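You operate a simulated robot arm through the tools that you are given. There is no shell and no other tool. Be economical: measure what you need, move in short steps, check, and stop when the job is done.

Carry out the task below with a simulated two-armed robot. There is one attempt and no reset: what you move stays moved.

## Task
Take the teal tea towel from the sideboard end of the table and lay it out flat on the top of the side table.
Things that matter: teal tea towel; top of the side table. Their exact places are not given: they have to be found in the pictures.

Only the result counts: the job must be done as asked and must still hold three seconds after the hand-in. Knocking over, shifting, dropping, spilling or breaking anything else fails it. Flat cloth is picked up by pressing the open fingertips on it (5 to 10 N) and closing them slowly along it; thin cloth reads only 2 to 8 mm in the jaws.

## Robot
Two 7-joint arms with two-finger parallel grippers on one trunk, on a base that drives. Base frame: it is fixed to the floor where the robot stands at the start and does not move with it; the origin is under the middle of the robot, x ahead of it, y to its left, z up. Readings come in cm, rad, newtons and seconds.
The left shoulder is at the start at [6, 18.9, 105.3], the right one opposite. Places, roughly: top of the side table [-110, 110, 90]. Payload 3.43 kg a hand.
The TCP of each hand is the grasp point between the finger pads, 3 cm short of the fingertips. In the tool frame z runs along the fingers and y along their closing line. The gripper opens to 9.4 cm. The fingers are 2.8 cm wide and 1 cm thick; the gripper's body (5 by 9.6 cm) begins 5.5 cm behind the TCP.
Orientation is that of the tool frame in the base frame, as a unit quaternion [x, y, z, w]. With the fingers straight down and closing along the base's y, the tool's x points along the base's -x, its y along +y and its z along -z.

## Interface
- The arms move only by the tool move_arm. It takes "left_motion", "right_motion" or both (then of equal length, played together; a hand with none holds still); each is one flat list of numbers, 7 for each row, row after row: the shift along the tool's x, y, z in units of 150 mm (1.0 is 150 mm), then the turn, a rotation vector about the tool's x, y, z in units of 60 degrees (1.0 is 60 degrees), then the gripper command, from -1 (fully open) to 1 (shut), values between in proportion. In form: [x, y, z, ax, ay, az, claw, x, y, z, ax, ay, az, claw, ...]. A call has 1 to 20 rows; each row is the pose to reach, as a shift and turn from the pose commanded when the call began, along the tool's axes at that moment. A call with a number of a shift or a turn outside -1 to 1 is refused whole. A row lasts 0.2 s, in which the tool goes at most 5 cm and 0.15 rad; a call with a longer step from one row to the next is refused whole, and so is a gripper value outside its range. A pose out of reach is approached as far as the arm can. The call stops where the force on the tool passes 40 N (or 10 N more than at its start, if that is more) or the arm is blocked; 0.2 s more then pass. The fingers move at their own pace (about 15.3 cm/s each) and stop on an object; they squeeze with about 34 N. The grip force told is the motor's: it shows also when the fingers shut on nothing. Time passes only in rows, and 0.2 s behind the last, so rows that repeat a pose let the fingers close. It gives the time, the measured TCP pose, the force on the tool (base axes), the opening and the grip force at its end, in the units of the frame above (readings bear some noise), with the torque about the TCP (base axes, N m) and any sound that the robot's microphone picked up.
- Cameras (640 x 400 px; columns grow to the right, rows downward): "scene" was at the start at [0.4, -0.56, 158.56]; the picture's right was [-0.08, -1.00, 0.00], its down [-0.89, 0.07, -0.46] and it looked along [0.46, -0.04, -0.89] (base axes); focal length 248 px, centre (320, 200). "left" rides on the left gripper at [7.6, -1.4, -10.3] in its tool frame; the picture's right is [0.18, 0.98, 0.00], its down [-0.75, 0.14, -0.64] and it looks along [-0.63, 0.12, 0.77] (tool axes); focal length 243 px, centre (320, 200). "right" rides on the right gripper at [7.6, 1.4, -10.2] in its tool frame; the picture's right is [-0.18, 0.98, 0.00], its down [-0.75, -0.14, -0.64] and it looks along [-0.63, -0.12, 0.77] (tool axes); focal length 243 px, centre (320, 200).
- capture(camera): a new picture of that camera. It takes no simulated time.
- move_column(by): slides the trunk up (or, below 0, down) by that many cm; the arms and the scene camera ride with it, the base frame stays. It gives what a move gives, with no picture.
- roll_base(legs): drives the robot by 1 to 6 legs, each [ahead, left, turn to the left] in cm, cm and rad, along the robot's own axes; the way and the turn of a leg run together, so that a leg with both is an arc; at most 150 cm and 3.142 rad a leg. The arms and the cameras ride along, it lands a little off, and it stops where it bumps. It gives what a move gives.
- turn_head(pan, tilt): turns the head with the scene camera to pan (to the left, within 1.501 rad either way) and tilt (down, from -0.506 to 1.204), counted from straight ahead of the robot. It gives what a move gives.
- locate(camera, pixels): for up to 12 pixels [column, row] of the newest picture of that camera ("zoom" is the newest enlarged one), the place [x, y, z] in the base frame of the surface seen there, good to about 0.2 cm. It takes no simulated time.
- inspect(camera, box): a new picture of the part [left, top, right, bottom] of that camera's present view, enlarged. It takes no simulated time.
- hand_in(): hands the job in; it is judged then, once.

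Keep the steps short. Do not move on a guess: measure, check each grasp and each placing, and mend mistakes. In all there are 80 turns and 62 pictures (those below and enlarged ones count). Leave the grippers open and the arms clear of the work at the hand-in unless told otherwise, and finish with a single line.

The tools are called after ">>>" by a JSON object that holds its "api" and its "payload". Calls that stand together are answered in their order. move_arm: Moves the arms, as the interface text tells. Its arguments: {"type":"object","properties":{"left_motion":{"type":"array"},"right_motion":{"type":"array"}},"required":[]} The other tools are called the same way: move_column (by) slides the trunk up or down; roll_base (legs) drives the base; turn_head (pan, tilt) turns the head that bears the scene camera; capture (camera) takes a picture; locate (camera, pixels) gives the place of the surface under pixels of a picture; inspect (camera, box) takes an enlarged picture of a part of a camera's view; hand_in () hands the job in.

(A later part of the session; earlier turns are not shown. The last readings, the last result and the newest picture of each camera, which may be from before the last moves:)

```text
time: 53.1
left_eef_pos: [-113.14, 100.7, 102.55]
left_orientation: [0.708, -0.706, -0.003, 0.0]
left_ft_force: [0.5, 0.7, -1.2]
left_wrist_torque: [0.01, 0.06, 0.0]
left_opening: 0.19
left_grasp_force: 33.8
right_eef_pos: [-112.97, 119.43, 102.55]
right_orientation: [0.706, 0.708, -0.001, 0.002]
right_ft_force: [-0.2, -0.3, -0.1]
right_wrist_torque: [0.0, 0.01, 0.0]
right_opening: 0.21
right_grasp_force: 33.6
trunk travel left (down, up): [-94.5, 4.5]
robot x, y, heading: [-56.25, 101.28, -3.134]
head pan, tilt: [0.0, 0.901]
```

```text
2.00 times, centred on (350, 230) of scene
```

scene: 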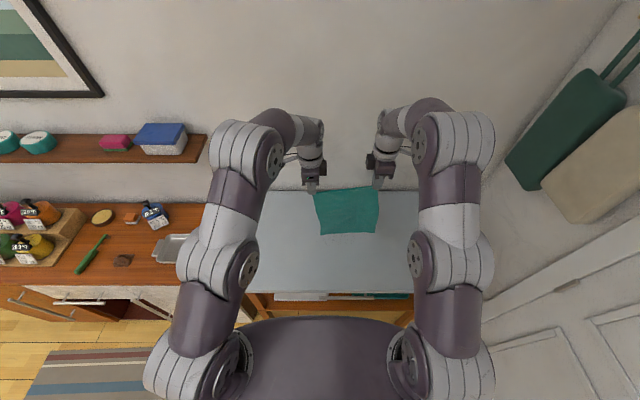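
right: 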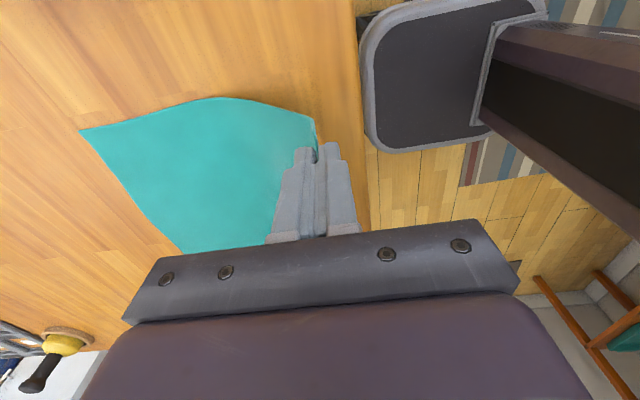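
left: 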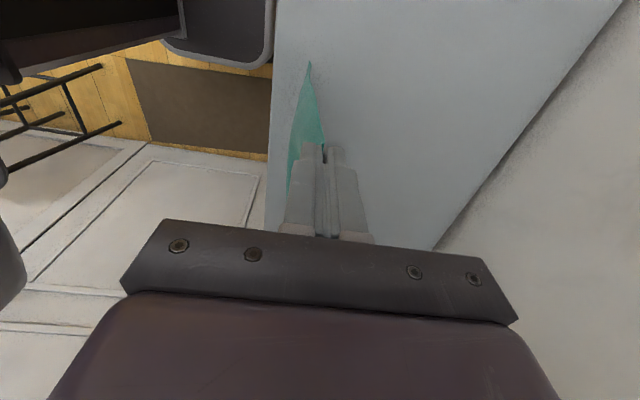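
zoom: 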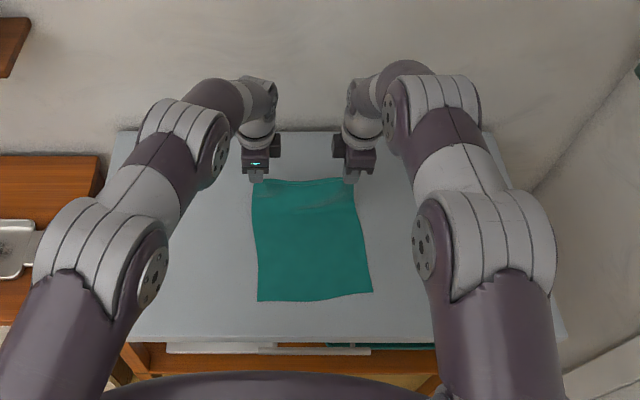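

Laying well. I continue to just above the surface, forward 6 cm and down 8.6.

>>> {"api": "move_arm", "payload": {"left_motion": [0, 0.1, 0.1, 0, 0, 0, 1, 0, 0.19, 0.2, 0, 0, 0, 1, 0, 0.26, 0.3, 0, 0, 0, 1, 0, 0.32, 0.4, 0, 0, 0, 1, 0, 0.37, 0.5, 0, 0, 0, 1, 0, 0.4, 0.57, 0, 0, 0, 1, 0, 0.4, 0.57, 0, 0, 0, 1], "right_motion": [0, -0.1, 0.1, 0, 0, 0, 1, 0, -0.19, 0.2, 0, 0, 0, 1, 0, -0.26, 0.3, 0, 0, 0, 1, 0, -0.32, 0.4, 0, 0, 0, 1, 0, -0.37, 0.5, 0, 0, 0, 1, 0, -0.4, 0.57, 0, 0, 0, 1, 0, -0.4, 0.57, 0, 0, 0, 1]}}

>>> {"api": "inspect", "payload": {"camera": "scene", "box": [220, 130, 480, 330]}}

>>> {"api": "capture", "payload": {"camera": "left"}}

>>> {"api": "capture", "payload": {"camera": "right"}}

```text
time: 54.7
left_eef_pos: [-114.87, 99.51, 95.78]
left_orientation: [0.709, -0.705, -0.003, 0.0]
left_ft_force: [-1.1, 12.2, -1.0]
left_wrist_torque: [0.4, 0.06, -0.03]
left_opening: 0.16
left_grasp_force: 34.0
left hand out of reach, approached as far as the arm can: row 2, 3, 4, 5, 6, 7
right_eef_pos: [-117.28, 119.34, 94.9]
right_orientation: [0.706, 0.708, 0.0, 0.002]
right_ft_force: [1.3, -11.8, -0.2]
right_wrist_torque: [-0.34, -0.06, 0.01]
right_opening: 0.18
right_grasp_force: 34.0
right hand out of reach, approached as far as the arm can: row 5, 6, 7
trunk travel left (down, up): [-94.5, 4.5]
robot x, y, heading: [-56.39, 101.56, -3.136]
head pan, tilt: [0.0, 0.901]
```

```text
2.00 times, centred on (350, 230) of scene
```

zoom: 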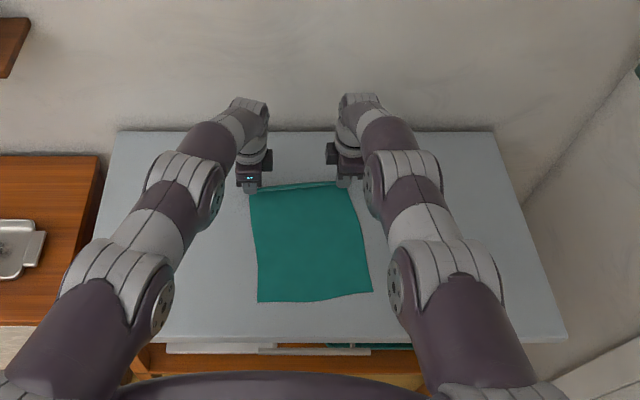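

```text
34 pictures are left
```

left: 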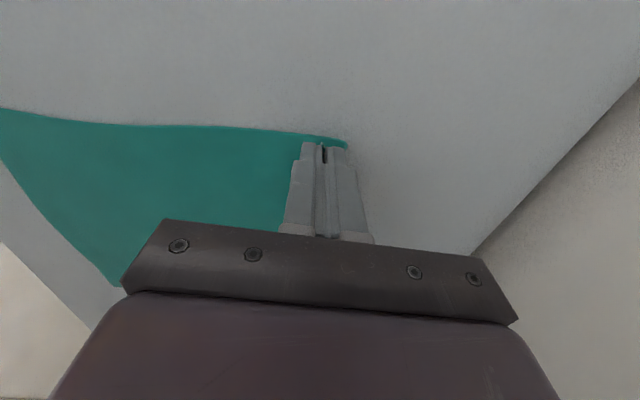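

```text
33 pictures are left
```

right: 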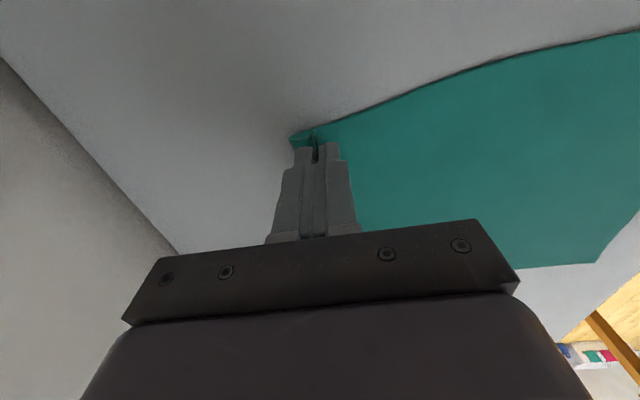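

The arms reach their limit ~2–4 cm short. I check how much clearance my body has to the table front before driving nearer.

>>> {"api": "turn_head", "payload": {"pan": 0, "tilt": 1.2}}

>>> {"api": "capture", "payload": {"camera": "scene"}}

```text
time: 55.5
left_eef_pos: [-114.93, 99.49, 95.76]
left_orientation: [0.708, -0.706, -0.004, 0.0]
left_ft_force: [-1.7, 13.3, -0.2]
left_wrist_torque: [0.46, 0.06, 0.0]
left_opening: 0.18
left_grasp_force: 34.3
right_eef_pos: [-117.2, 119.43, 94.84]
right_orientation: [0.706, 0.709, 0.0, 0.002]
right_ft_force: [2.4, -13.2, 0.4]
right_wrist_torque: [-0.39, -0.04, 0.02]
right_opening: 0.21
right_grasp_force: 33.8
trunk travel left (down, up): [-94.5, 4.5]
robot x, y, heading: [-56.46, 101.87, -3.136]
head pan, tilt: [0.0, 1.201]
```

```text
32 pictures are left
```

scene: 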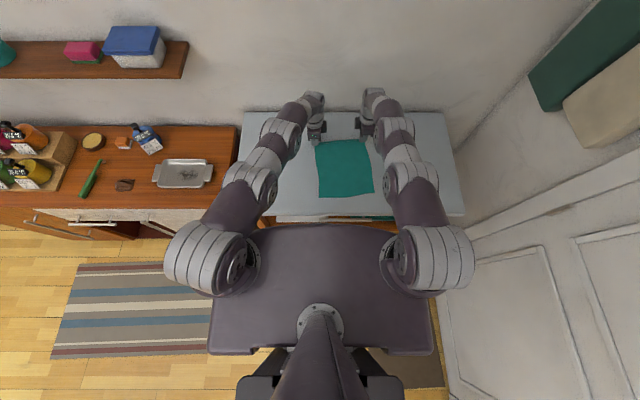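

>>> {"api": "locate", "payload": {"camera": "scene", "pixels": [[320, 227], [320, 240], [320, 212], [300, 216], [350, 217], [330, 222], [240, 235], [400, 232]]}}

```text
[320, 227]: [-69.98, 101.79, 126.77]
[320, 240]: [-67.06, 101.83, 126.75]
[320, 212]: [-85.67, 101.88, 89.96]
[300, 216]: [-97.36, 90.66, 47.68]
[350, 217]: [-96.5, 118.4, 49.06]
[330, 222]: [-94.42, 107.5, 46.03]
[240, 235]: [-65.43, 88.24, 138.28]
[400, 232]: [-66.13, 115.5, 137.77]
```

The body's underside isn't visible, so I won't drive on a guess. Instead I lift back along the same path, then re-lay with the hem nearer the front edge and the robot better centred.

>>> {"api": "move_arm", "payload": {"left_motion": [0, -0.03, -0.07, 0, 0, 0, 1, 0, -0.08, -0.17, 0, 0, 0, 1, 0, -0.14, -0.27, 0, 0, 0, 1, 0, -0.21, -0.37, 0, 0, 0, 1, 0, -0.3, -0.47, 0, 0, 0, 1, 0, -0.4, -0.57, 0, 0, 0, 1, 0, -0.5, -0.68, 0, 0, 0, 1, 0, -0.6, -0.8, 0, 0, 0, 1, 0, -0.7, -0.9, 0, 0, 0, 1, 0, -0.8, -1, 0, 0, 0, 1], "right_motion": [0, 0.03, -0.07, 0, 0, 0, 1, 0, 0.08, -0.17, 0, 0, 0, 1, 0, 0.14, -0.27, 0, 0, 0, 1, 0, 0.21, -0.37, 0, 0, 0, 1, 0, 0.3, -0.47, 0, 0, 0, 1, 0, 0.4, -0.57, 0, 0, 0, 1, 0, 0.5, -0.68, 0, 0, 0, 1, 0, 0.6, -0.8, 0, 0, 0, 1, 0, 0.7, -0.9, 0, 0, 0, 1, 0, 0.8, -1, 0, 0, 0, 1]}}

>>> {"api": "move_arm", "payload": {"left_motion": [0, -0.1, -0.12, 0, 0, 0, 1, 0, -0.2, -0.24, 0, 0, 0, 1, 0, -0.33, -0.37, 0, 0, 0, 1, 0, -0.45, -0.5, 0, 0, 0, 1, 0, -0.57, -0.65, 0, 0, 0, 1, 0, -0.69, -0.8, 0, 0, 0, 1, 0, -0.8, -1, 0, 0, 0, 1], "right_motion": [0, 0.1, -0.12, 0, 0, 0, 1, 0, 0.2, -0.24, 0, 0, 0, 1, 0, 0.33, -0.37, 0, 0, 0, 1, 0, 0.45, -0.5, 0, 0, 0, 1, 0, 0.57, -0.65, 0, 0, 0, 1, 0, 0.69, -0.8, 0, 0, 0, 1, 0, 0.8, -1, 0, 0, 0, 1]}}

>>> {"api": "capture", "payload": {"camera": "left"}}

>>> {"api": "turn_head", "payload": {"pan": 0, "tilt": 0.9}}

>>> {"api": "inspect", "payload": {"camera": "scene", "box": [220, 130, 480, 330]}}

```text
time: 57.7
left_eef_pos: [-102.8, 99.51, 111.05]
left_orientation: [0.708, -0.706, -0.004, 0.001]
left_ft_force: [-1.1, 13.3, -0.5]
left_wrist_torque: [0.41, 0.06, 0.0]
left_opening: 0.15
left_grasp_force: 34.2
right_eef_pos: [-105.0, 119.33, 109.79]
right_orientation: [0.706, 0.708, -0.001, 0.002]
right_ft_force: [1.1, -13.0, 0.8]
right_wrist_torque: [-0.36, -0.05, 0.0]
right_opening: 0.23
right_grasp_force: 33.8
trunk travel left (down, up): [-94.5, 4.5]
robot x, y, heading: [-56.08, 101.82, -3.138]
head pan, tilt: [0.0, 1.201]
```

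```text
time: 59.3
left_eef_pos: [-90.39, 99.37, 125.82]
left_orientation: [0.708, -0.706, -0.005, 0.001]
left_ft_force: [-1.6, 20.0, -0.6]
left_wrist_torque: [0.65, 0.11, -0.01]
left_opening: 0.17
left_grasp_force: 34.5
right_eef_pos: [-92.95, 119.45, 124.83]
right_orientation: [0.706, 0.708, 0.0, 0.001]
right_ft_force: [2.9, -19.2, 0.8]
right_wrist_torque: [-0.54, -0.04, 0.03]
right_opening: 0.22
right_grasp_force: 33.8
trunk travel left (down, up): [-94.5, 4.5]
robot x, y, heading: [-56.47, 102.2, -3.143]
head pan, tilt: [0.0, 1.201]
```

```text
31 pictures are left
```

left: 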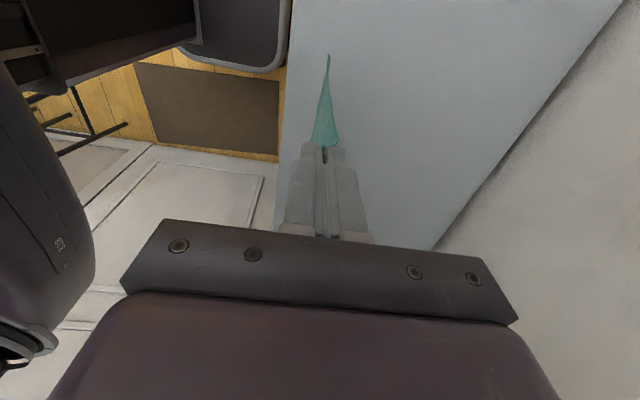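

```text
time: 60.1
left_eef_pos: [-90.83, 99.41, 125.65]
left_orientation: [0.708, -0.706, -0.003, 0.0]
left_ft_force: [-1.9, 20.4, -0.3]
left_wrist_torque: [0.69, 0.12, 0.0]
left_opening: 0.19
left_grasp_force: 33.8
right_eef_pos: [-93.15, 119.49, 124.75]
right_orientation: [0.706, 0.708, -0.001, 0.002]
right_ft_force: [3.6, -20.6, -0.1]
right_wrist_torque: [-0.6, -0.1, 0.05]
right_opening: 0.23
right_grasp_force: 33.8
trunk travel left (down, up): [-94.5, 4.5]
robot x, y, heading: [-56.03, 101.78, -3.135]
head pan, tilt: [0.0, 0.901]
```

```text
2.00 times, centred on (350, 230) of scene
```

zoom: 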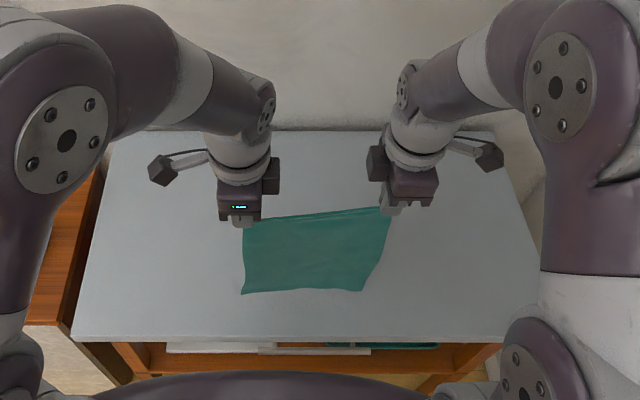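

I ease the stretch now, and measure where the dark base slab in the left picture (240,50) is relative to the table edge.

>>> {"api": "locate", "payload": {"camera": "left", "pixels": [[275, 65], [283, 30], [240, 40], [295, 60], [255, 68], [285, 10]]}}

>>> {"api": "move_arm", "payload": {"left_motion": [-0.03, 0.05, 0.01, 0, 0, 0, 1, -0.06, 0.1, 0.03, 0, 0, 0, 1, -0.09, 0.15, 0.06, 0, 0, 0, 1, -0.09, 0.15, 0.06, 0, 0, 0, 1]}}

```text
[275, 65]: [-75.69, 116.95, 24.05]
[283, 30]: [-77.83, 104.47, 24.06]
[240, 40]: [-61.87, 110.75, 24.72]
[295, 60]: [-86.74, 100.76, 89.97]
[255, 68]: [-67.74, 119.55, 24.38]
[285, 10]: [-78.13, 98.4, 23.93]
```

```text
time: 61.1
left_eef_pos: [-93.01, 100.76, 124.8]
left_orientation: [0.708, -0.706, -0.002, 0.0]
left_ft_force: [-0.4, -0.1, 0.2]
left_wrist_torque: [0.0, 0.02, -0.04]
left_opening: 0.2
left_grasp_force: 33.7
right_eef_pos: [-93.19, 119.62, 124.74]
right_orientation: [0.706, 0.708, 0.0, 0.001]
right_ft_force: [-0.1, 0.6, -0.3]
right_wrist_torque: [-0.02, 0.06, 0.02]
right_opening: 0.23
right_grasp_force: 34.3
trunk travel left (down, up): [-94.5, 4.5]
robot x, y, heading: [-56.11, 101.5, -3.135]
head pan, tilt: [0.0, 0.901]
```

The base front (z≈24) is at x≈−78, table edge −85.4, legs set back: 4 cm ahead is safe. I drive 4 ahead and 8 right, then shift both hands 8 back to the left (and 7.5 back toward me) so they are centred on the robot.

>>> {"api": "roll_base", "payload": {"legs": [[4, 0, 0], [0, -8, 0]]}}

>>> {"api": "move_arm", "payload": {"left_motion": [0.1, -0.1, 0, 0, 0, 0, 1, 0.2, -0.2, 0, 0, 0, 0, 1, 0.3, -0.3, 0, 0, 0, 0, 1, 0.4, -0.4, 0, 0, 0, 0, 1, 0.53, -0.5, 0, 0, 0, 0, 1, 0.53, -0.5, 0, 0, 0, 0, 1, 0.53, -0.5, 0, 0, 0, 0, 1, 0.53, -0.5, 0, 0, 0, 0, 1], "right_motion": [-0.1, 0.1, 0, 0, 0, 0, 1, -0.2, 0.2, 0, 0, 0, 0, 1, -0.3, 0.3, 0, 0, 0, 0, 1, -0.4, 0.4, 0, 0, 0, 0, 1, -0.53, 0.5, 0, 0, 0, 0, 1, -0.53, 0.5, 0, 0, 0, 0, 1, -0.53, 0.5, 0, 0, 0, 0, 1, -0.53, 0.5, 0, 0, 0, 0, 1]}}

>>> {"api": "inspect", "payload": {"camera": "scene", "box": [220, 130, 480, 330]}}

```text
time: 62.7
left_eef_pos: [-96.69, 108.02, 124.85]
left_orientation: [0.708, -0.706, -0.004, -0.001]
left_ft_force: [-0.1, -0.7, -0.8]
left_wrist_torque: [0.04, 0.03, -0.01]
left_opening: 0.17
left_grasp_force: 33.8
right_eef_pos: [-97.09, 126.9, 124.85]
right_orientation: [0.706, 0.709, 0.0, -0.001]
right_ft_force: [0.0, -0.1, 0.2]
right_wrist_torque: [0.05, 0.03, 0.04]
right_opening: 0.2
right_grasp_force: 33.9
trunk travel left (down, up): [-94.5, 4.5]
robot x, y, heading: [-60.33, 109.25, -3.137]
head pan, tilt: [0.0, 0.901]
```

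```text
time: 64.5
left_eef_pos: [-89.4, 100.66, 124.74]
left_orientation: [0.709, -0.706, -0.004, -0.001]
left_ft_force: [0.2, -0.4, -0.8]
left_wrist_torque: [-0.01, 0.02, -0.03]
left_opening: 0.17
left_grasp_force: 34.3
right_eef_pos: [-89.62, 119.49, 124.81]
right_orientation: [0.705, 0.709, -0.001, 0.0]
right_ft_force: [-0.8, 0.0, -0.2]
right_wrist_torque: [0.02, 0.02, 0.0]
right_opening: 0.23
right_grasp_force: 34.1
trunk travel left (down, up): [-94.5, 4.5]
robot x, y, heading: [-59.9, 109.44, -3.139]
head pan, tilt: [0.0, 0.901]
```

```text
2.00 times, centred on (350, 230) of scene
```

zoom: 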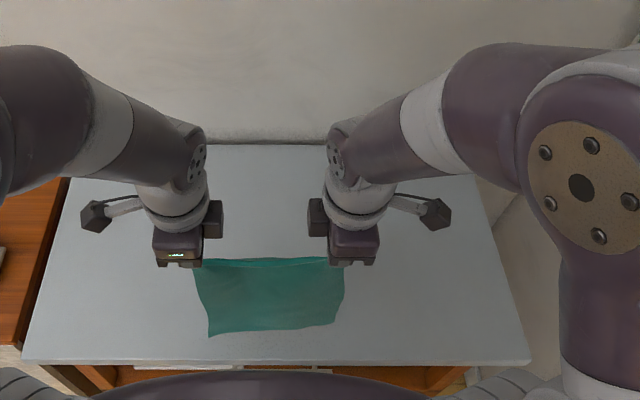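

Towel hangs over the table, hem a little behind the front edge. I lower 3.8 cm, let it settle, then lay forward as before.

>>> {"api": "move_arm", "payload": {"left_motion": [0, 0, 0.09, 0, 0, 0, 1, 0, 0, 0.18, 0, 0, 0, 1, 0, 0, 0.25, 0, 0, 0, 1, 0, 0, 0.25, 0, 0, 0, 1, 0, 0.1, 0.25, 0, 0, 0, 1, 0, 0.2, 0.25, 0, 0, 0, 1, 0, 0.27, 0.26, 0, 0, 0, 1, 0, 0.37, 0.33, 0, 0, 0, 1, 0, 0.47, 0.42, 0, 0, 0, 1, 0, 0.57, 0.51, 0, 0, 0, 1, 0, 0.67, 0.6, 0, 0, 0, 1, 0, 0.77, 0.68, 0, 0, 0, 1, 0, 0.77, 0.68, 0, 0, 0, 1], "right_motion": [0, 0, 0.09, 0, 0, 0, 1, 0, 0, 0.18, 0, 0, 0, 1, 0, 0, 0.25, 0, 0, 0, 1, 0, 0, 0.25, 0, 0, 0, 1, 0, -0.1, 0.25, 0, 0, 0, 1, 0, -0.2, 0.25, 0, 0, 0, 1, 0, -0.27, 0.26, 0, 0, 0, 1, 0, -0.37, 0.33, 0, 0, 0, 1, 0, -0.47, 0.42, 0, 0, 0, 1, 0, -0.57, 0.51, 0, 0, 0, 1, 0, -0.67, 0.6, 0, 0, 0, 1, 0, -0.77, 0.68, 0, 0, 0, 1, 0, -0.77, 0.68, 0, 0, 0, 1]}}

>>> {"api": "inspect", "payload": {"camera": "scene", "box": [220, 130, 480, 330]}}

```text
time: 67.3
left_eef_pos: [-100.99, 100.77, 114.65]
left_orientation: [0.708, -0.706, -0.003, 0.0]
left_ft_force: [-0.1, 0.6, -0.1]
left_wrist_torque: [0.03, 0.01, 0.0]
left_opening: 0.18
left_grasp_force: 33.3
right_eef_pos: [-101.33, 119.39, 114.46]
right_orientation: [0.705, 0.709, -0.002, 0.001]
right_ft_force: [0.1, -0.3, 0.1]
right_wrist_torque: [-0.01, 0.02, -0.01]
right_opening: 0.2
right_grasp_force: 34.4
trunk travel left (down, up): [-94.5, 4.5]
robot x, y, heading: [-60.09, 109.86, -3.138]
head pan, tilt: [0.0, 0.901]
```

```text
2.00 times, centred on (350, 230) of scene
```

zoom: 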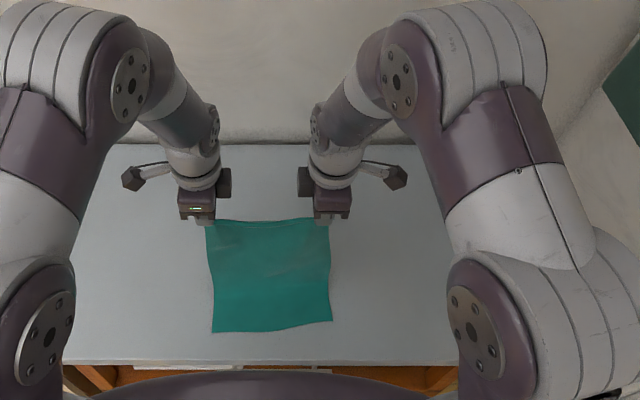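

Laying cleanly again. Next 11 forward, 12 down.

>>> {"api": "move_arm", "payload": {"left_motion": [0, 0.1, 0.1, 0, 0, 0, 1, 0, 0.21, 0.21, 0, 0, 0, 1, 0, 0.32, 0.33, 0, 0, 0, 1, 0, 0.43, 0.45, 0, 0, 0, 1, 0, 0.53, 0.57, 0, 0, 0, 1, 0, 0.63, 0.69, 0, 0, 0, 1, 0, 0.73, 0.8, 0, 0, 0, 1, 0, 0.73, 0.8, 0, 0, 0, 1], "right_motion": [0, -0.1, 0.1, 0, 0, 0, 1, 0, -0.21, 0.21, 0, 0, 0, 1, 0, -0.32, 0.33, 0, 0, 0, 1, 0, -0.43, 0.45, 0, 0, 0, 1, 0, -0.53, 0.57, 0, 0, 0, 1, 0, -0.63, 0.69, 0, 0, 0, 1, 0, -0.73, 0.8, 0, 0, 0, 1, 0, -0.73, 0.8, 0, 0, 0, 1]}}

>>> {"api": "inspect", "payload": {"camera": "scene", "box": [220, 130, 480, 330]}}

```text
time: 69.1
left_eef_pos: [-111.91, 100.66, 102.66]
left_orientation: [0.709, -0.706, -0.002, 0.001]
left_ft_force: [0.6, 0.0, -0.1]
left_wrist_torque: [-0.03, 0.04, -0.02]
left_opening: 0.18
left_grasp_force: 34.3
right_eef_pos: [-112.12, 119.3, 102.57]
right_orientation: [0.706, 0.709, -0.002, 0.001]
right_ft_force: [0.6, -0.2, 0.0]
right_wrist_torque: [0.03, 0.0, 0.01]
right_opening: 0.22
right_grasp_force: 33.9
trunk travel left (down, up): [-94.5, 4.5]
robot x, y, heading: [-60.55, 109.45, -3.133]
head pan, tilt: [0.0, 0.901]
```

```text
2.00 times, centred on (350, 230) of scene
```

zoom: 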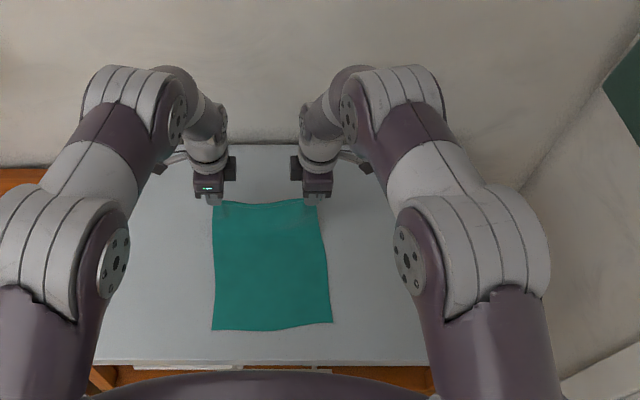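

>>> {"api": "locate", "payload": {"camera": "zoom", "pixels": [[214, 327], [270, 329], [330, 320], [270, 280], [270, 250], [270, 230], [270, 215], [270, 205]]}}

```text
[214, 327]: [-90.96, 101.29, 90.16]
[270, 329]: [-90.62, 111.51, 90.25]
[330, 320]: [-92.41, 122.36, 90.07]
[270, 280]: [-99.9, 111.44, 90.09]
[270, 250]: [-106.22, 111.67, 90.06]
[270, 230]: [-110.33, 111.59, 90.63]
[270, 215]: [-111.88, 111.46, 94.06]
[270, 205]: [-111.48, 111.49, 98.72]
```

About 20 cm lie flat; ~9 cm still hang. I go forward 7 and down 8.7, to just above the surface.

>>> {"api": "move_arm", "payload": {"left_motion": [0, 0.1, 0.08, 0, 0, 0, 1, 0, 0.2, 0.17, 0, 0, 0, 1, 0, 0.29, 0.27, 0, 0, 0, 1, 0, 0.37, 0.38, 0, 0, 0, 1, 0, 0.43, 0.49, 0, 0, 0, 1, 0, 0.47, 0.58, 0, 0, 0, 1, 0, 0.47, 0.58, 0, 0, 0, 1], "right_motion": [0, -0.1, 0.08, 0, 0, 0, 1, 0, -0.2, 0.17, 0, 0, 0, 1, 0, -0.29, 0.27, 0, 0, 0, 1, 0, -0.37, 0.38, 0, 0, 0, 1, 0, -0.43, 0.49, 0, 0, 0, 1, 0, -0.47, 0.58, 0, 0, 0, 1, 0, -0.47, 0.58, 0, 0, 0, 1]}}

>>> {"api": "inspect", "payload": {"camera": "scene", "box": [220, 130, 480, 330]}}

>>> {"api": "capture", "payload": {"camera": "left"}}

>>> {"api": "capture", "payload": {"camera": "right"}}

```text
time: 70.7
left_eef_pos: [-119.16, 100.9, 93.99]
left_orientation: [0.708, -0.706, -0.002, 0.001]
left_ft_force: [-0.6, 0.3, -0.2]
left_wrist_torque: [-0.02, 0.01, 0.0]
left_opening: 0.17
left_grasp_force: 34.5
right_eef_pos: [-119.24, 119.19, 93.68]
right_orientation: [0.706, 0.708, -0.001, 0.001]
right_ft_force: [0.0, 0.0, -0.1]
right_wrist_torque: [-0.01, 0.02, -0.04]
right_opening: 0.21
right_grasp_force: 34.5
trunk travel left (down, up): [-94.5, 4.5]
robot x, y, heading: [-60.12, 109.35, -3.135]
head pan, tilt: [0.0, 0.901]
```

```text
2.00 times, centred on (350, 230) of scene
```

zoom: 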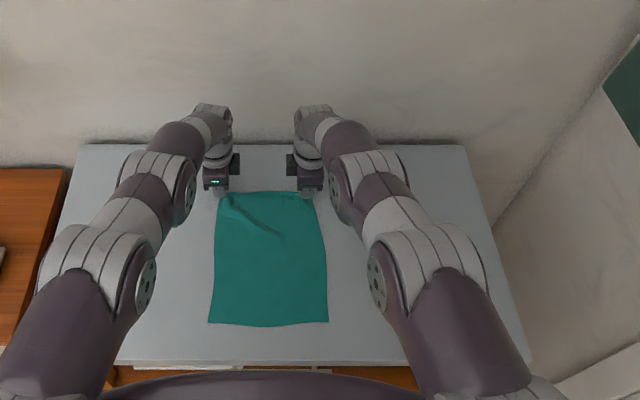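

```text
25 pictures are left
```

left: 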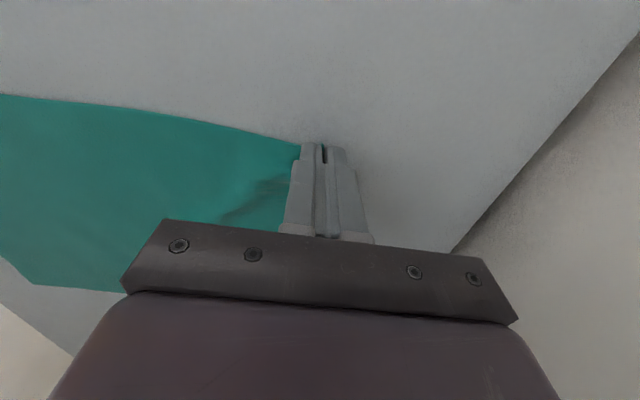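

```text
24 pictures are left
```

right: 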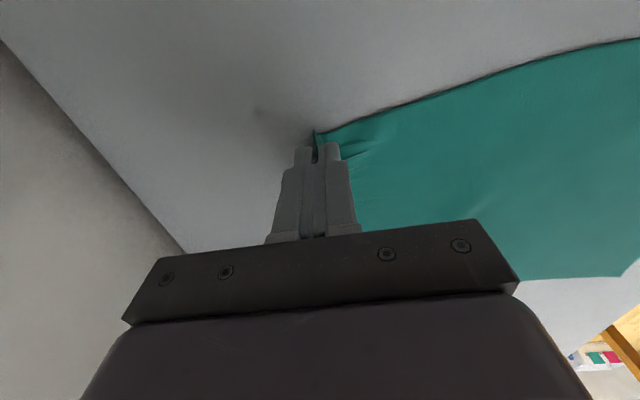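

The cloth is laid full length and slightly over-tensioned near the left corner. I come back 0.6 cm and down to the surface.

>>> {"api": "move_arm", "payload": {"left_motion": [0, -0.03, 0.03, 0, 0, 0, 1, 0, -0.04, 0.048, 0, 0, 0, 1, 0, -0.04, 0.048, 0, 0, 0, 1], "right_motion": [0, 0.03, 0.02, 0, 0, 0, 1, 0, 0.04, 0.03, 0, 0, 0, 1, 0, 0.04, 0.03, 0, 0, 0, 1]}}

>>> {"api": "inspect", "payload": {"camera": "scene", "box": [260, 190, 420, 310]}}

```text
time: 71.5
left_eef_pos: [-118.64, 100.88, 93.45]
left_orientation: [0.708, -0.706, -0.005, 0.002]
left_ft_force: [-3.7, -1.2, 17.2]
left_wrist_torque: [0.01, 0.14, -0.02]
left_opening: 0.16
left_grasp_force: 33.8
right_eef_pos: [-118.46, 119.21, 93.37]
right_orientation: [0.705, 0.709, -0.001, 0.002]
right_ft_force: [-0.1, -0.2, 0.5]
right_wrist_torque: [-0.01, 0.02, 0.01]
right_opening: 0.24
right_grasp_force: 34.1
trunk travel left (down, up): [-94.5, 4.5]
robot x, y, heading: [-60.12, 109.38, -3.136]
head pan, tilt: [0.0, 0.901]
```

```text
3.33 times, centred on (340, 250) of scene
```

zoom: 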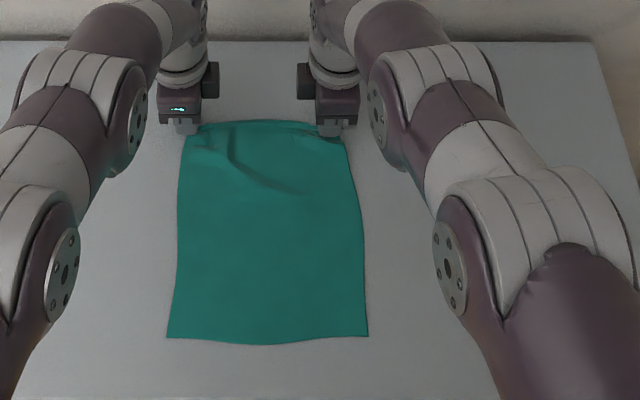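

Left touches (17 N). I lift it a hair, spread the hands ~0.5 cm to straighten the edge, then see.

>>> {"api": "move_arm", "payload": {"left_motion": [0.02, 0, -0.012, 0, 0, 0, 1, 0.04, 0.01, -0.012, 0, 0, 0, 1, 0.04, 0.01, -0.012, 0, 0, 0, 1], "right_motion": [0.01, 0, 0, 0, 0, 0, 1, 0.02, -0.01, 0, 0, 0, 0, 1, 0.02, -0.01, 0, 0, 0, 0, 1]}}

>>> {"api": "inspect", "payload": {"camera": "scene", "box": [260, 190, 420, 310]}}

```text
time: 72.3
left_eef_pos: [-118.57, 100.17, 93.35]
left_orientation: [0.708, -0.706, -0.002, -0.001]
left_ft_force: [2.7, 5.2, 12.9]
left_wrist_torque: [0.22, -0.07, 0.0]
left_opening: 0.17
left_grasp_force: 33.8
right_eef_pos: [-118.7, 119.62, 93.45]
right_orientation: [0.705, 0.709, -0.001, 0.001]
right_ft_force: [0.1, -3.9, 0.9]
right_wrist_torque: [-0.1, -0.03, 0.02]
right_opening: 0.22
right_grasp_force: 33.7
trunk travel left (down, up): [-94.5, 4.5]
robot x, y, heading: [-60.41, 109.77, -3.143]
head pan, tilt: [0.0, 0.901]
```

```text
3.33 times, centred on (340, 250) of scene
```

zoom: 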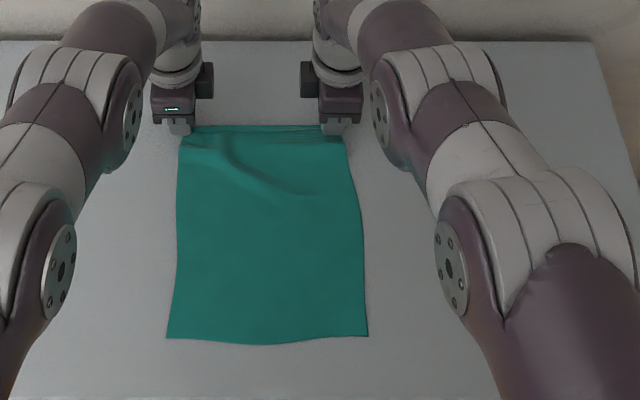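

The edge is straight. I ease the left pressure and open both jaws slightly (~1.5 cm).

>>> {"api": "move_arm", "payload": {"left_motion": [0, 0, -0.012, 0, 0, 0, 1, 0, 0, -0.012, 0, 0, 0, 0.9, 0, 0, -0.012, 0, 0, 0, 0.8, 0, 0, -0.012, 0, 0, 0, 0.68, 0, 0, -0.012, 0, 0, 0, 0.68], "right_motion": [0, 0, 0, 0, 0, 0, 1, 0, 0, 0, 0, 0, 0, 0.9, 0, 0, 0, 0, 0, 0, 0.8, 0, 0, 0, 0, 0, 0, 0.68, 0, 0, 0, 0, 0, 0, 0.68]}}

>>> {"api": "move_arm", "payload": {"left_motion": [0, 0, -0.03, 0, 0, 0, 0.68, 0, 0, -0.08, 0, 0, 0, 0.68, 0, 0, -0.16, 0, 0, 0, 0.68, 0, 0, -0.3, 0, 0, 0, 0.68], "right_motion": [0, 0, -0.03, 0, 0, 0, 0.68, 0, 0, -0.08, 0, 0, 0, 0.68, 0, 0, -0.16, 0, 0, 0, 0.68, 0, 0, -0.3, 0, 0, 0, 0.68]}}

>>> {"api": "inspect", "payload": {"camera": "scene", "box": [260, 190, 420, 310]}}

>>> {"api": "capture", "payload": {"camera": "left"}}

>>> {"api": "capture", "payload": {"camera": "right"}}

```text
time: 73.5
left_eef_pos: [-118.64, 100.2, 93.5]
left_orientation: [0.709, -0.706, -0.002, 0.0]
left_ft_force: [0.6, -0.5, 0.1]
left_wrist_torque: [0.0, -0.01, 0.0]
left_opening: 1.51
left_grasp_force: 0.0
right_eef_pos: [-118.79, 119.48, 93.44]
right_orientation: [0.705, 0.709, 0.0, 0.002]
right_ft_force: [-0.3, 0.1, -1.4]
right_wrist_torque: [-0.04, -0.01, -0.03]
right_opening: 1.49
right_grasp_force: 0.1
trunk travel left (down, up): [-94.5, 4.5]
robot x, y, heading: [-60.49, 110.02, -3.142]
head pan, tilt: [0.0, 0.901]
```

```text
time: 74.5
left_eef_pos: [-118.53, 100.13, 98.18]
left_orientation: [0.708, -0.706, -0.002, -0.001]
left_ft_force: [0.0, -0.2, 0.6]
left_wrist_torque: [0.03, -0.01, 0.01]
left_opening: 1.51
left_grasp_force: 0.1
right_eef_pos: [-118.7, 119.67, 98.09]
right_orientation: [0.705, 0.709, 0.0, 0.002]
right_ft_force: [-0.2, -0.1, 0.9]
right_wrist_torque: [-0.02, -0.02, 0.03]
right_opening: 1.49
right_grasp_force: 0.0
trunk travel left (down, up): [-94.5, 4.5]
robot x, y, heading: [-60.4, 109.77, -3.137]
head pan, tilt: [0.0, 0.901]
```

```text
3.33 times, centred on (340, 250) of scene
```

zoom: 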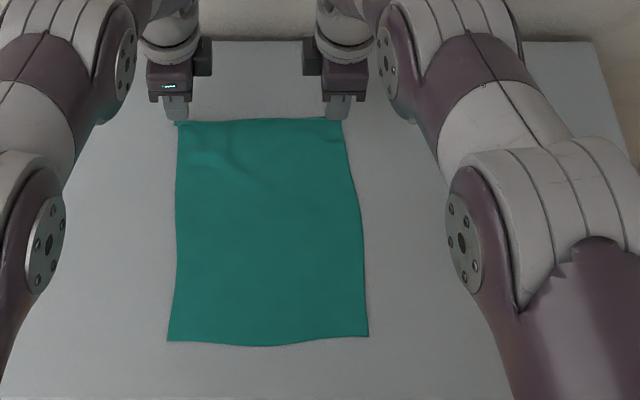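

```text
20 pictures are left
```

left: 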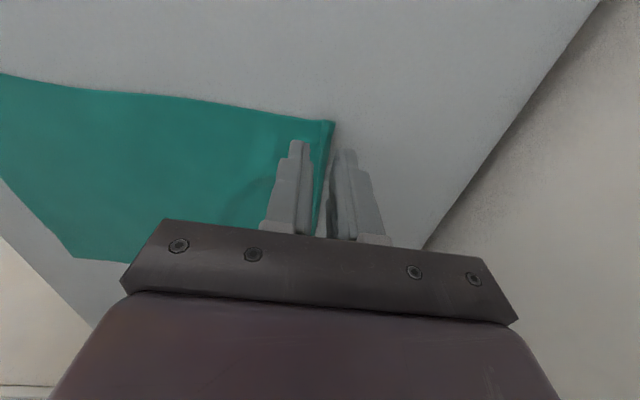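

```text
19 pictures are left
```

right: 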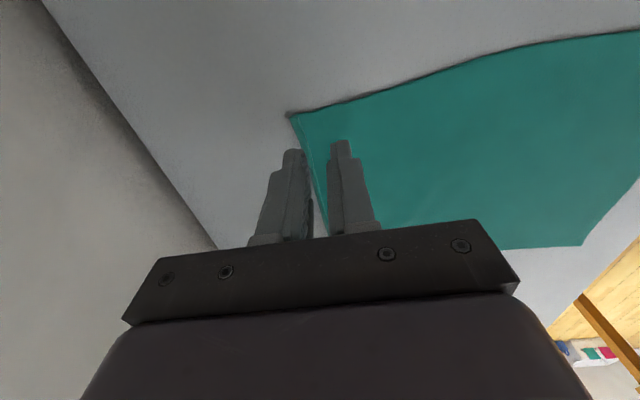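

Released cleanly; both hands are free. I raise them and drive back to see the whole towel.

>>> {"api": "move_arm", "payload": {"left_motion": [0, 0, -0.25, 0, 0, 0, 0, 0, 0, -0.5, 0, 0, 0, -0.5, 0.1, -0.2, -0.75, 0, 0, 0, -1, 0.2, -0.4, -0.95, 0, 0, 0, -1, 0.4, -0.6, -0.95, 0, 0, 0, -1], "right_motion": [0, 0, -0.25, 0, 0, 0, 0, 0, 0, -0.5, 0, 0, 0, -0.5, 0.1, 0.2, -0.75, 0, 0, 0, -1, 0.2, 0.4, -0.95, 0, 0, 0, -1, 0.4, 0.6, -0.95, 0, 0, 0, -1]}}

>>> {"api": "roll_base", "payload": {"legs": [[-20, 0, 0]]}}

>>> {"api": "capture", "payload": {"camera": "scene"}}

```text
refused: row 3 steps farther than a row can; nothing moved
```

```text
time: 76.1
left_eef_pos: [-98.52, 100.28, 97.96]
left_orientation: [0.708, -0.706, -0.002, -0.001]
left_ft_force: [0.3, 0.5, 0.5]
left_wrist_torque: [-0.01, 0.02, 0.0]
left_opening: 1.5
left_grasp_force: 0.1
right_eef_pos: [-98.67, 119.82, 97.84]
right_orientation: [0.707, 0.707, 0.001, 0.003]
right_ft_force: [-0.1, -0.5, 0.4]
right_wrist_torque: [0.02, 0.0, -0.01]
right_opening: 1.49
right_grasp_force: 0.1
trunk travel left (down, up): [-94.5, 4.5]
robot x, y, heading: [-40.01, 109.85, -3.14]
head pan, tilt: [0.0, 0.901]
```

```text
18 pictures are left
```

scene: 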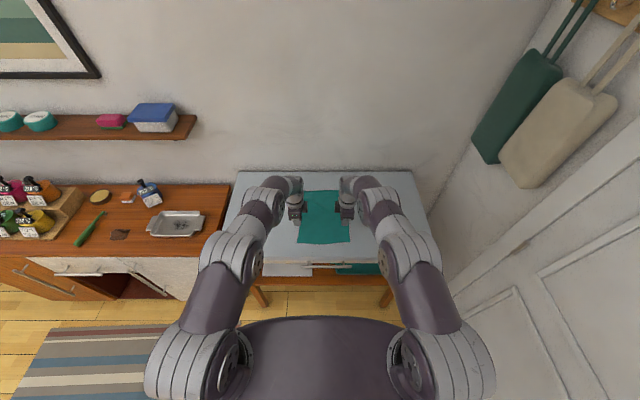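

The arm move was refused (step too long), but the tips were 5 cm above the cloth while backing, so nothing was touched. I raise the hands in shorter steps.

>>> {"api": "move_arm", "payload": {"left_motion": [0, 0, -0.2, 0, 0, 0, 0.4, 0, 0, -0.4, 0, 0, 0, 0, 0, 0, -0.6, 0, 0, 0, -0.5, 0, 0, -0.8, 0, 0, 0, -1, 0.1, -0.1, -0.9, 0, 0, 0, -1, 0.3, -0.2, -0.9, 0, 0, 0, -1, 0.5, -0.2, -0.9, 0, 0, 0, -1], "right_motion": [0, 0, -0.2, 0, 0, 0, 0.4, 0, 0, -0.4, 0, 0, 0, 0, 0, 0, -0.6, 0, 0, 0, -0.5, 0, 0, -0.8, 0, 0, 0, -1, 0.1, 0.1, -0.9, 0, 0, 0, -1, 0.3, 0.2, -0.9, 0, 0, 0, -1, 0.5, 0.2, -0.9, 0, 0, 0, -1]}}

>>> {"api": "inspect", "payload": {"camera": "scene", "box": [240, 160, 400, 260]}}

```text
time: 77.7
left_eef_pos: [-95.5, 92.8, 111.63]
left_orientation: [0.707, -0.707, -0.002, -0.001]
left_ft_force: [-0.2, 0.3, -0.6]
left_wrist_torque: [-0.02, -0.02, 0.0]
left_opening: 9.36
left_grasp_force: 0.0
right_eef_pos: [-95.51, 127.63, 111.7]
right_orientation: [0.707, 0.707, -0.001, 0.001]
right_ft_force: [-0.7, 0.1, -0.2]
right_wrist_torque: [-0.03, -0.02, 0.01]
right_opening: 9.41
right_grasp_force: 0.0
trunk travel left (down, up): [-94.5, 4.5]
robot x, y, heading: [-40.22, 109.39, -3.138]
head pan, tilt: [0.0, 0.901]
```

```text
4.00 times, centred on (320, 210) of scene
```

zoom: 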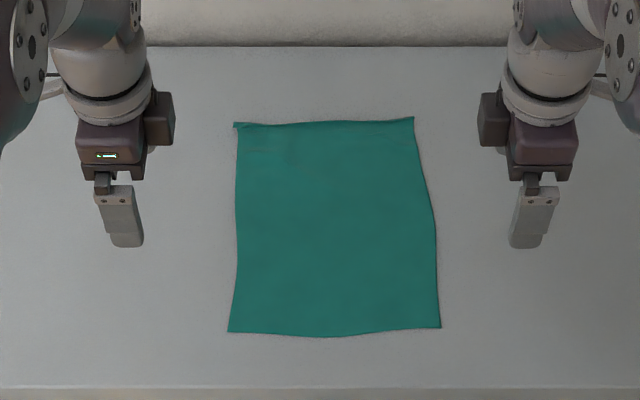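

It looks flat. I measure heights and extent to check for hidden folds.

>>> {"api": "locate", "payload": {"camera": "zoom", "pixels": [[237, 125], [411, 120], [437, 325], [231, 330], [245, 132], [405, 125], [320, 126], [280, 160], [300, 190], [260, 150], [400, 140], [435, 225]]}}

```text
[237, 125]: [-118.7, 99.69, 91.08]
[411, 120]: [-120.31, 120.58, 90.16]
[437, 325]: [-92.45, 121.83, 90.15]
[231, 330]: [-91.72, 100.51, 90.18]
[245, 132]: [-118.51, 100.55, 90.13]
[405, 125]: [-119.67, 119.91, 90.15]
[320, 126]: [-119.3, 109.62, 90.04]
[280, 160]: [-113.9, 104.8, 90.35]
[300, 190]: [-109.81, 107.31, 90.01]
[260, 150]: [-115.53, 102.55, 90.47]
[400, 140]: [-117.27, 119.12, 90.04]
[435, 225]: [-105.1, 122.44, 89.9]
```

Nearly everything is at z≈90.1; the far left corner reads 91.1. I look closer at the far edge.

>>> {"api": "inspect", "payload": {"camera": "scene", "box": [290, 182, 354, 222]}}

>>> {"api": "capture", "payload": {"camera": "left"}}

```text
10.00 times, centred on (322, 202) of scene
```

zoom: 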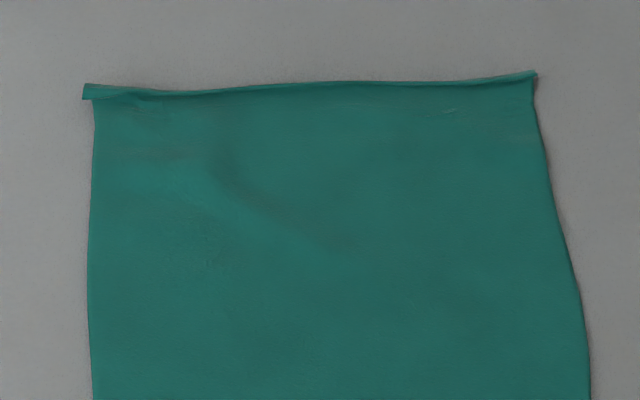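

```text
15 pictures are left
```

left: 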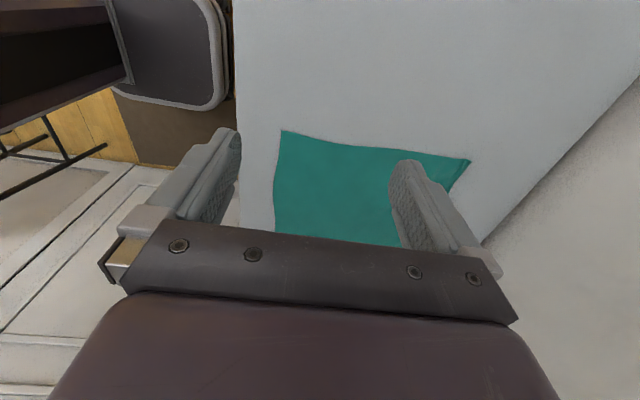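

A ~1 cm lip stands up along the far edge where it was pinched. I'll smooth it: drive back in, close the fingers, and stroke lightly outward over the edge. First approach.

>>> {"api": "roll_base", "payload": {"legs": [[20, 0, 0]]}}

>>> {"api": "move_arm", "payload": {"left_motion": [-0.15, -0.03, 0, 0, 0, 0, 0, -0.3, -0.07, 0, 0, 0, 0, 1, -0.45, -0.1, 0, 0, 0, 0, 1, -0.6, -0.13, 0, 0, 0, 0, 1, -0.6, -0.13, 0.2, 0, 0, 0, 1, -0.6, -0.13, 0.4, 0, 0, 0, 1, -0.6, -0.13, 0.6, 0, 0, 0, 1, -0.6, -0.13, 0.8, 0, 0, 0, 1, -0.6, -0.13, 1, 0, 0, 0, 1], "right_motion": [-0.15, 0.03, 0, 0, 0, 0, 0, -0.3, 0.07, 0, 0, 0, 0, 1, -0.45, 0.1, 0, 0, 0, 0, 1, -0.57, 0.13, 0, 0, 0, 0, 1, -0.57, 0.13, 0.2, 0, 0, 0, 1, -0.57, 0.13, 0.4, 0, 0, 0, 1, -0.57, 0.13, 0.6, 0, 0, 0, 1, -0.57, 0.13, 0.8, 0, 0, 0, 1, -0.57, 0.13, 1, 0, 0, 0, 1]}}

>>> {"api": "capture", "payload": {"camera": "left"}}

```text
time: 79.3
left_eef_pos: [-115.19, 92.7, 111.74]
left_orientation: [0.709, -0.706, -0.003, 0.0]
left_ft_force: [0.0, 0.4, -0.3]
left_wrist_torque: [-0.02, -0.01, 0.01]
left_opening: 9.41
left_grasp_force: 0.0
right_eef_pos: [-115.17, 127.29, 111.66]
right_orientation: [0.705, 0.709, -0.002, 0.001]
right_ft_force: [0.1, -0.2, 0.4]
right_wrist_torque: [0.02, 0.0, 0.01]
right_opening: 9.4
right_grasp_force: 0.2
trunk travel left (down, up): [-94.5, 4.5]
robot x, y, heading: [-59.92, 109.69, -3.139]
head pan, tilt: [0.0, 0.901]
```

```text
time: 81.3
left_eef_pos: [-113.55, 101.76, 96.62]
left_orientation: [0.708, -0.706, -0.002, 0.0]
left_ft_force: [-0.4, 0.3, -1.2]
left_wrist_torque: [-0.04, -0.01, 0.03]
left_opening: 0.02
left_grasp_force: 32.8
right_eef_pos: [-113.53, 118.62, 96.6]
right_orientation: [0.706, 0.708, 0.0, 0.002]
right_ft_force: [-0.4, 0.1, 0.4]
right_wrist_torque: [0.03, -0.03, -0.01]
right_opening: 0.0
right_grasp_force: 33.5
trunk travel left (down, up): [-94.5, 4.5]
robot x, y, heading: [-59.47, 109.59, -3.139]
head pan, tilt: [0.0, 0.901]
```

```text
14 pictures are left
```

left: 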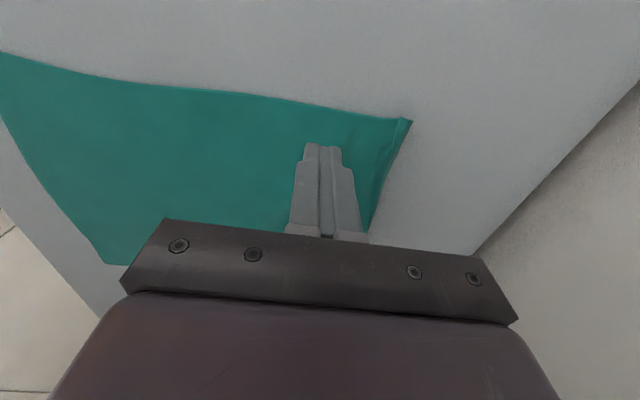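

Fingers are closed over the cloth. I descend to light contact.

>>> {"api": "move_arm", "payload": {"left_motion": [0, 0, 0.1, 0, 0, 0, 1, 0, 0, 0.18, 0, 0, 0, 1, 0, 0, 0.215, 0, 0, 0, 1, 0, 0, 0.215, 0, 0, 0, 1], "right_motion": [0, 0, 0.1, 0, 0, 0, 1, 0, 0, 0.18, 0, 0, 0, 1, 0, 0, 0.215, 0, 0, 0, 1, 0, 0, 0.215, 0, 0, 0, 1]}}

```text
time: 82.3
left_eef_pos: [-113.53, 101.95, 93.39]
left_orientation: [0.709, -0.706, -0.002, -0.001]
left_ft_force: [-0.1, -0.3, -0.5]
left_wrist_torque: [0.04, 0.01, 0.02]
left_opening: 0.0
left_grasp_force: 32.9
right_eef_pos: [-113.44, 118.59, 93.5]
right_orientation: [0.706, 0.708, 0.0, 0.002]
right_ft_force: [-0.2, 0.2, 0.7]
right_wrist_torque: [0.0, -0.01, 0.01]
right_opening: 0.02
right_grasp_force: 33.0
trunk travel left (down, up): [-94.5, 4.5]
robot x, y, heading: [-59.97, 109.75, -3.14]
head pan, tilt: [0.0, 0.901]
```

Not touching yet. Another 2–3 mm.

>>> {"api": "move_arm", "payload": {"left_motion": [0, 0, 0.008, 0, 0, 0, 1, 0, 0, 0.015, 0, 0, 0, 1, 0, 0, 0.015, 0, 0, 0, 1], "right_motion": [0, 0, 0.008, 0, 0, 0, 1, 0, 0, 0.018, 0, 0, 0, 1, 0, 0, 0.018, 0, 0, 0, 1]}}

```text
time: 83.1
left_eef_pos: [-113.51, 101.72, 93.2]
left_orientation: [0.709, -0.705, -0.002, -0.001]
left_ft_force: [-0.6, 0.0, -1.0]
left_wrist_torque: [0.0, 0.03, -0.01]
left_opening: 0.01
left_grasp_force: 32.9
right_eef_pos: [-113.39, 118.78, 93.16]
right_orientation: [0.706, 0.708, -0.002, 0.001]
right_ft_force: [-0.2, -0.6, 0.6]
right_wrist_torque: [0.02, -0.03, -0.04]
right_opening: 0.0
right_grasp_force: 32.0
trunk travel left (down, up): [-94.5, 4.5]
robot x, y, heading: [-60.01, 109.89, -3.136]
head pan, tilt: [0.0, 0.901]
```

Just grazing height. I stroke outward 8 cm, 0.7 mm lower, to flip the lip down.

>>> {"api": "move_arm", "payload": {"left_motion": [0, 0.05, 0.005, 0, 0, 0, 1, 0, 0.12, 0.005, 0, 0, 0, 1, 0, 0.19, 0.005, 0, 0, 0, 1, 0, 0.26, 0.005, 0, 0, 0, 1, 0, 0.33, 0.005, 0, 0, 0, 1, 0, 0.4, 0.005, 0, 0, 0, 1, 0, 0.47, 0.005, 0, 0, 0, 1, 0, 0.54, 0.005, 0, 0, 0, 1], "right_motion": [0, -0.05, 0.005, 0, 0, 0, 1, 0, -0.12, 0.005, 0, 0, 0, 1, 0, -0.19, 0.005, 0, 0, 0, 1, 0, -0.26, 0.005, 0, 0, 0, 1, 0, -0.33, 0.005, 0, 0, 0, 1, 0, -0.4, 0.005, 0, 0, 0, 1, 0, -0.47, 0.005, 0, 0, 0, 1, 0, -0.54, 0.005, 0, 0, 0, 1]}}

>>> {"api": "capture", "payload": {"camera": "left"}}

>>> {"api": "inspect", "payload": {"camera": "scene", "box": [260, 190, 420, 310]}}

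```text
time: 84.9
left_eef_pos: [-119.53, 101.46, 93.57]
left_orientation: [0.708, -0.706, -0.003, 0.0]
left_ft_force: [0.2, 0.3, -1.1]
left_wrist_torque: [-0.02, 0.01, 0.0]
left_opening: 0.0
left_grasp_force: 33.3
left hand out of reach, approached as far as the arm can: row 6, 7, 8
right_eef_pos: [-119.76, 119.14, 93.56]
right_orientation: [0.706, 0.708, 0.001, 0.002]
right_ft_force: [0.0, 0.2, -0.4]
right_wrist_torque: [-0.01, -0.03, 0.02]
right_opening: 0.01
right_grasp_force: 32.7
right hand out of reach, approached as far as the arm can: row 7, 8
trunk travel left (down, up): [-94.5, 4.5]
robot x, y, heading: [-59.84, 109.4, -3.138]
head pan, tilt: [0.0, 0.901]
```

```text
13 pictures are left
```

left: 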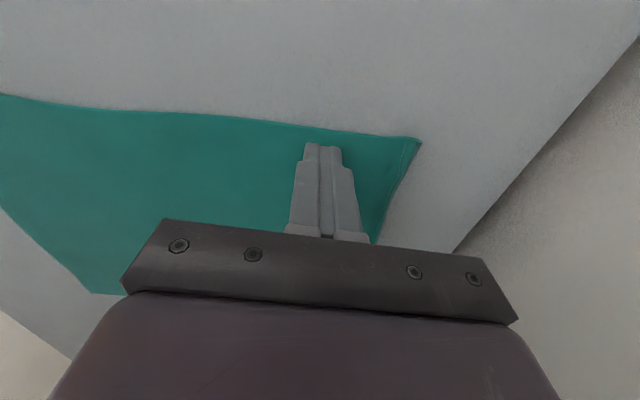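

```text
3.33 times, centred on (340, 250) of scene
```

zoom: 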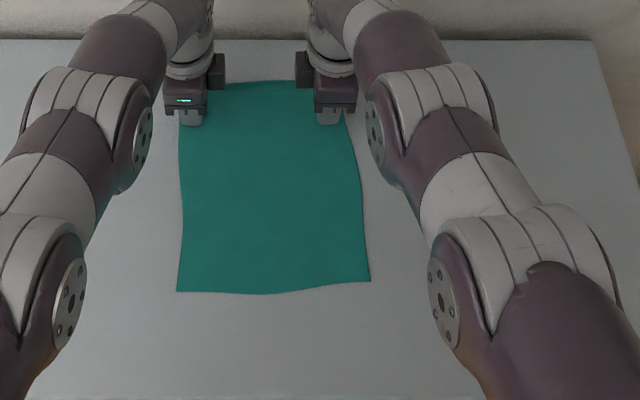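

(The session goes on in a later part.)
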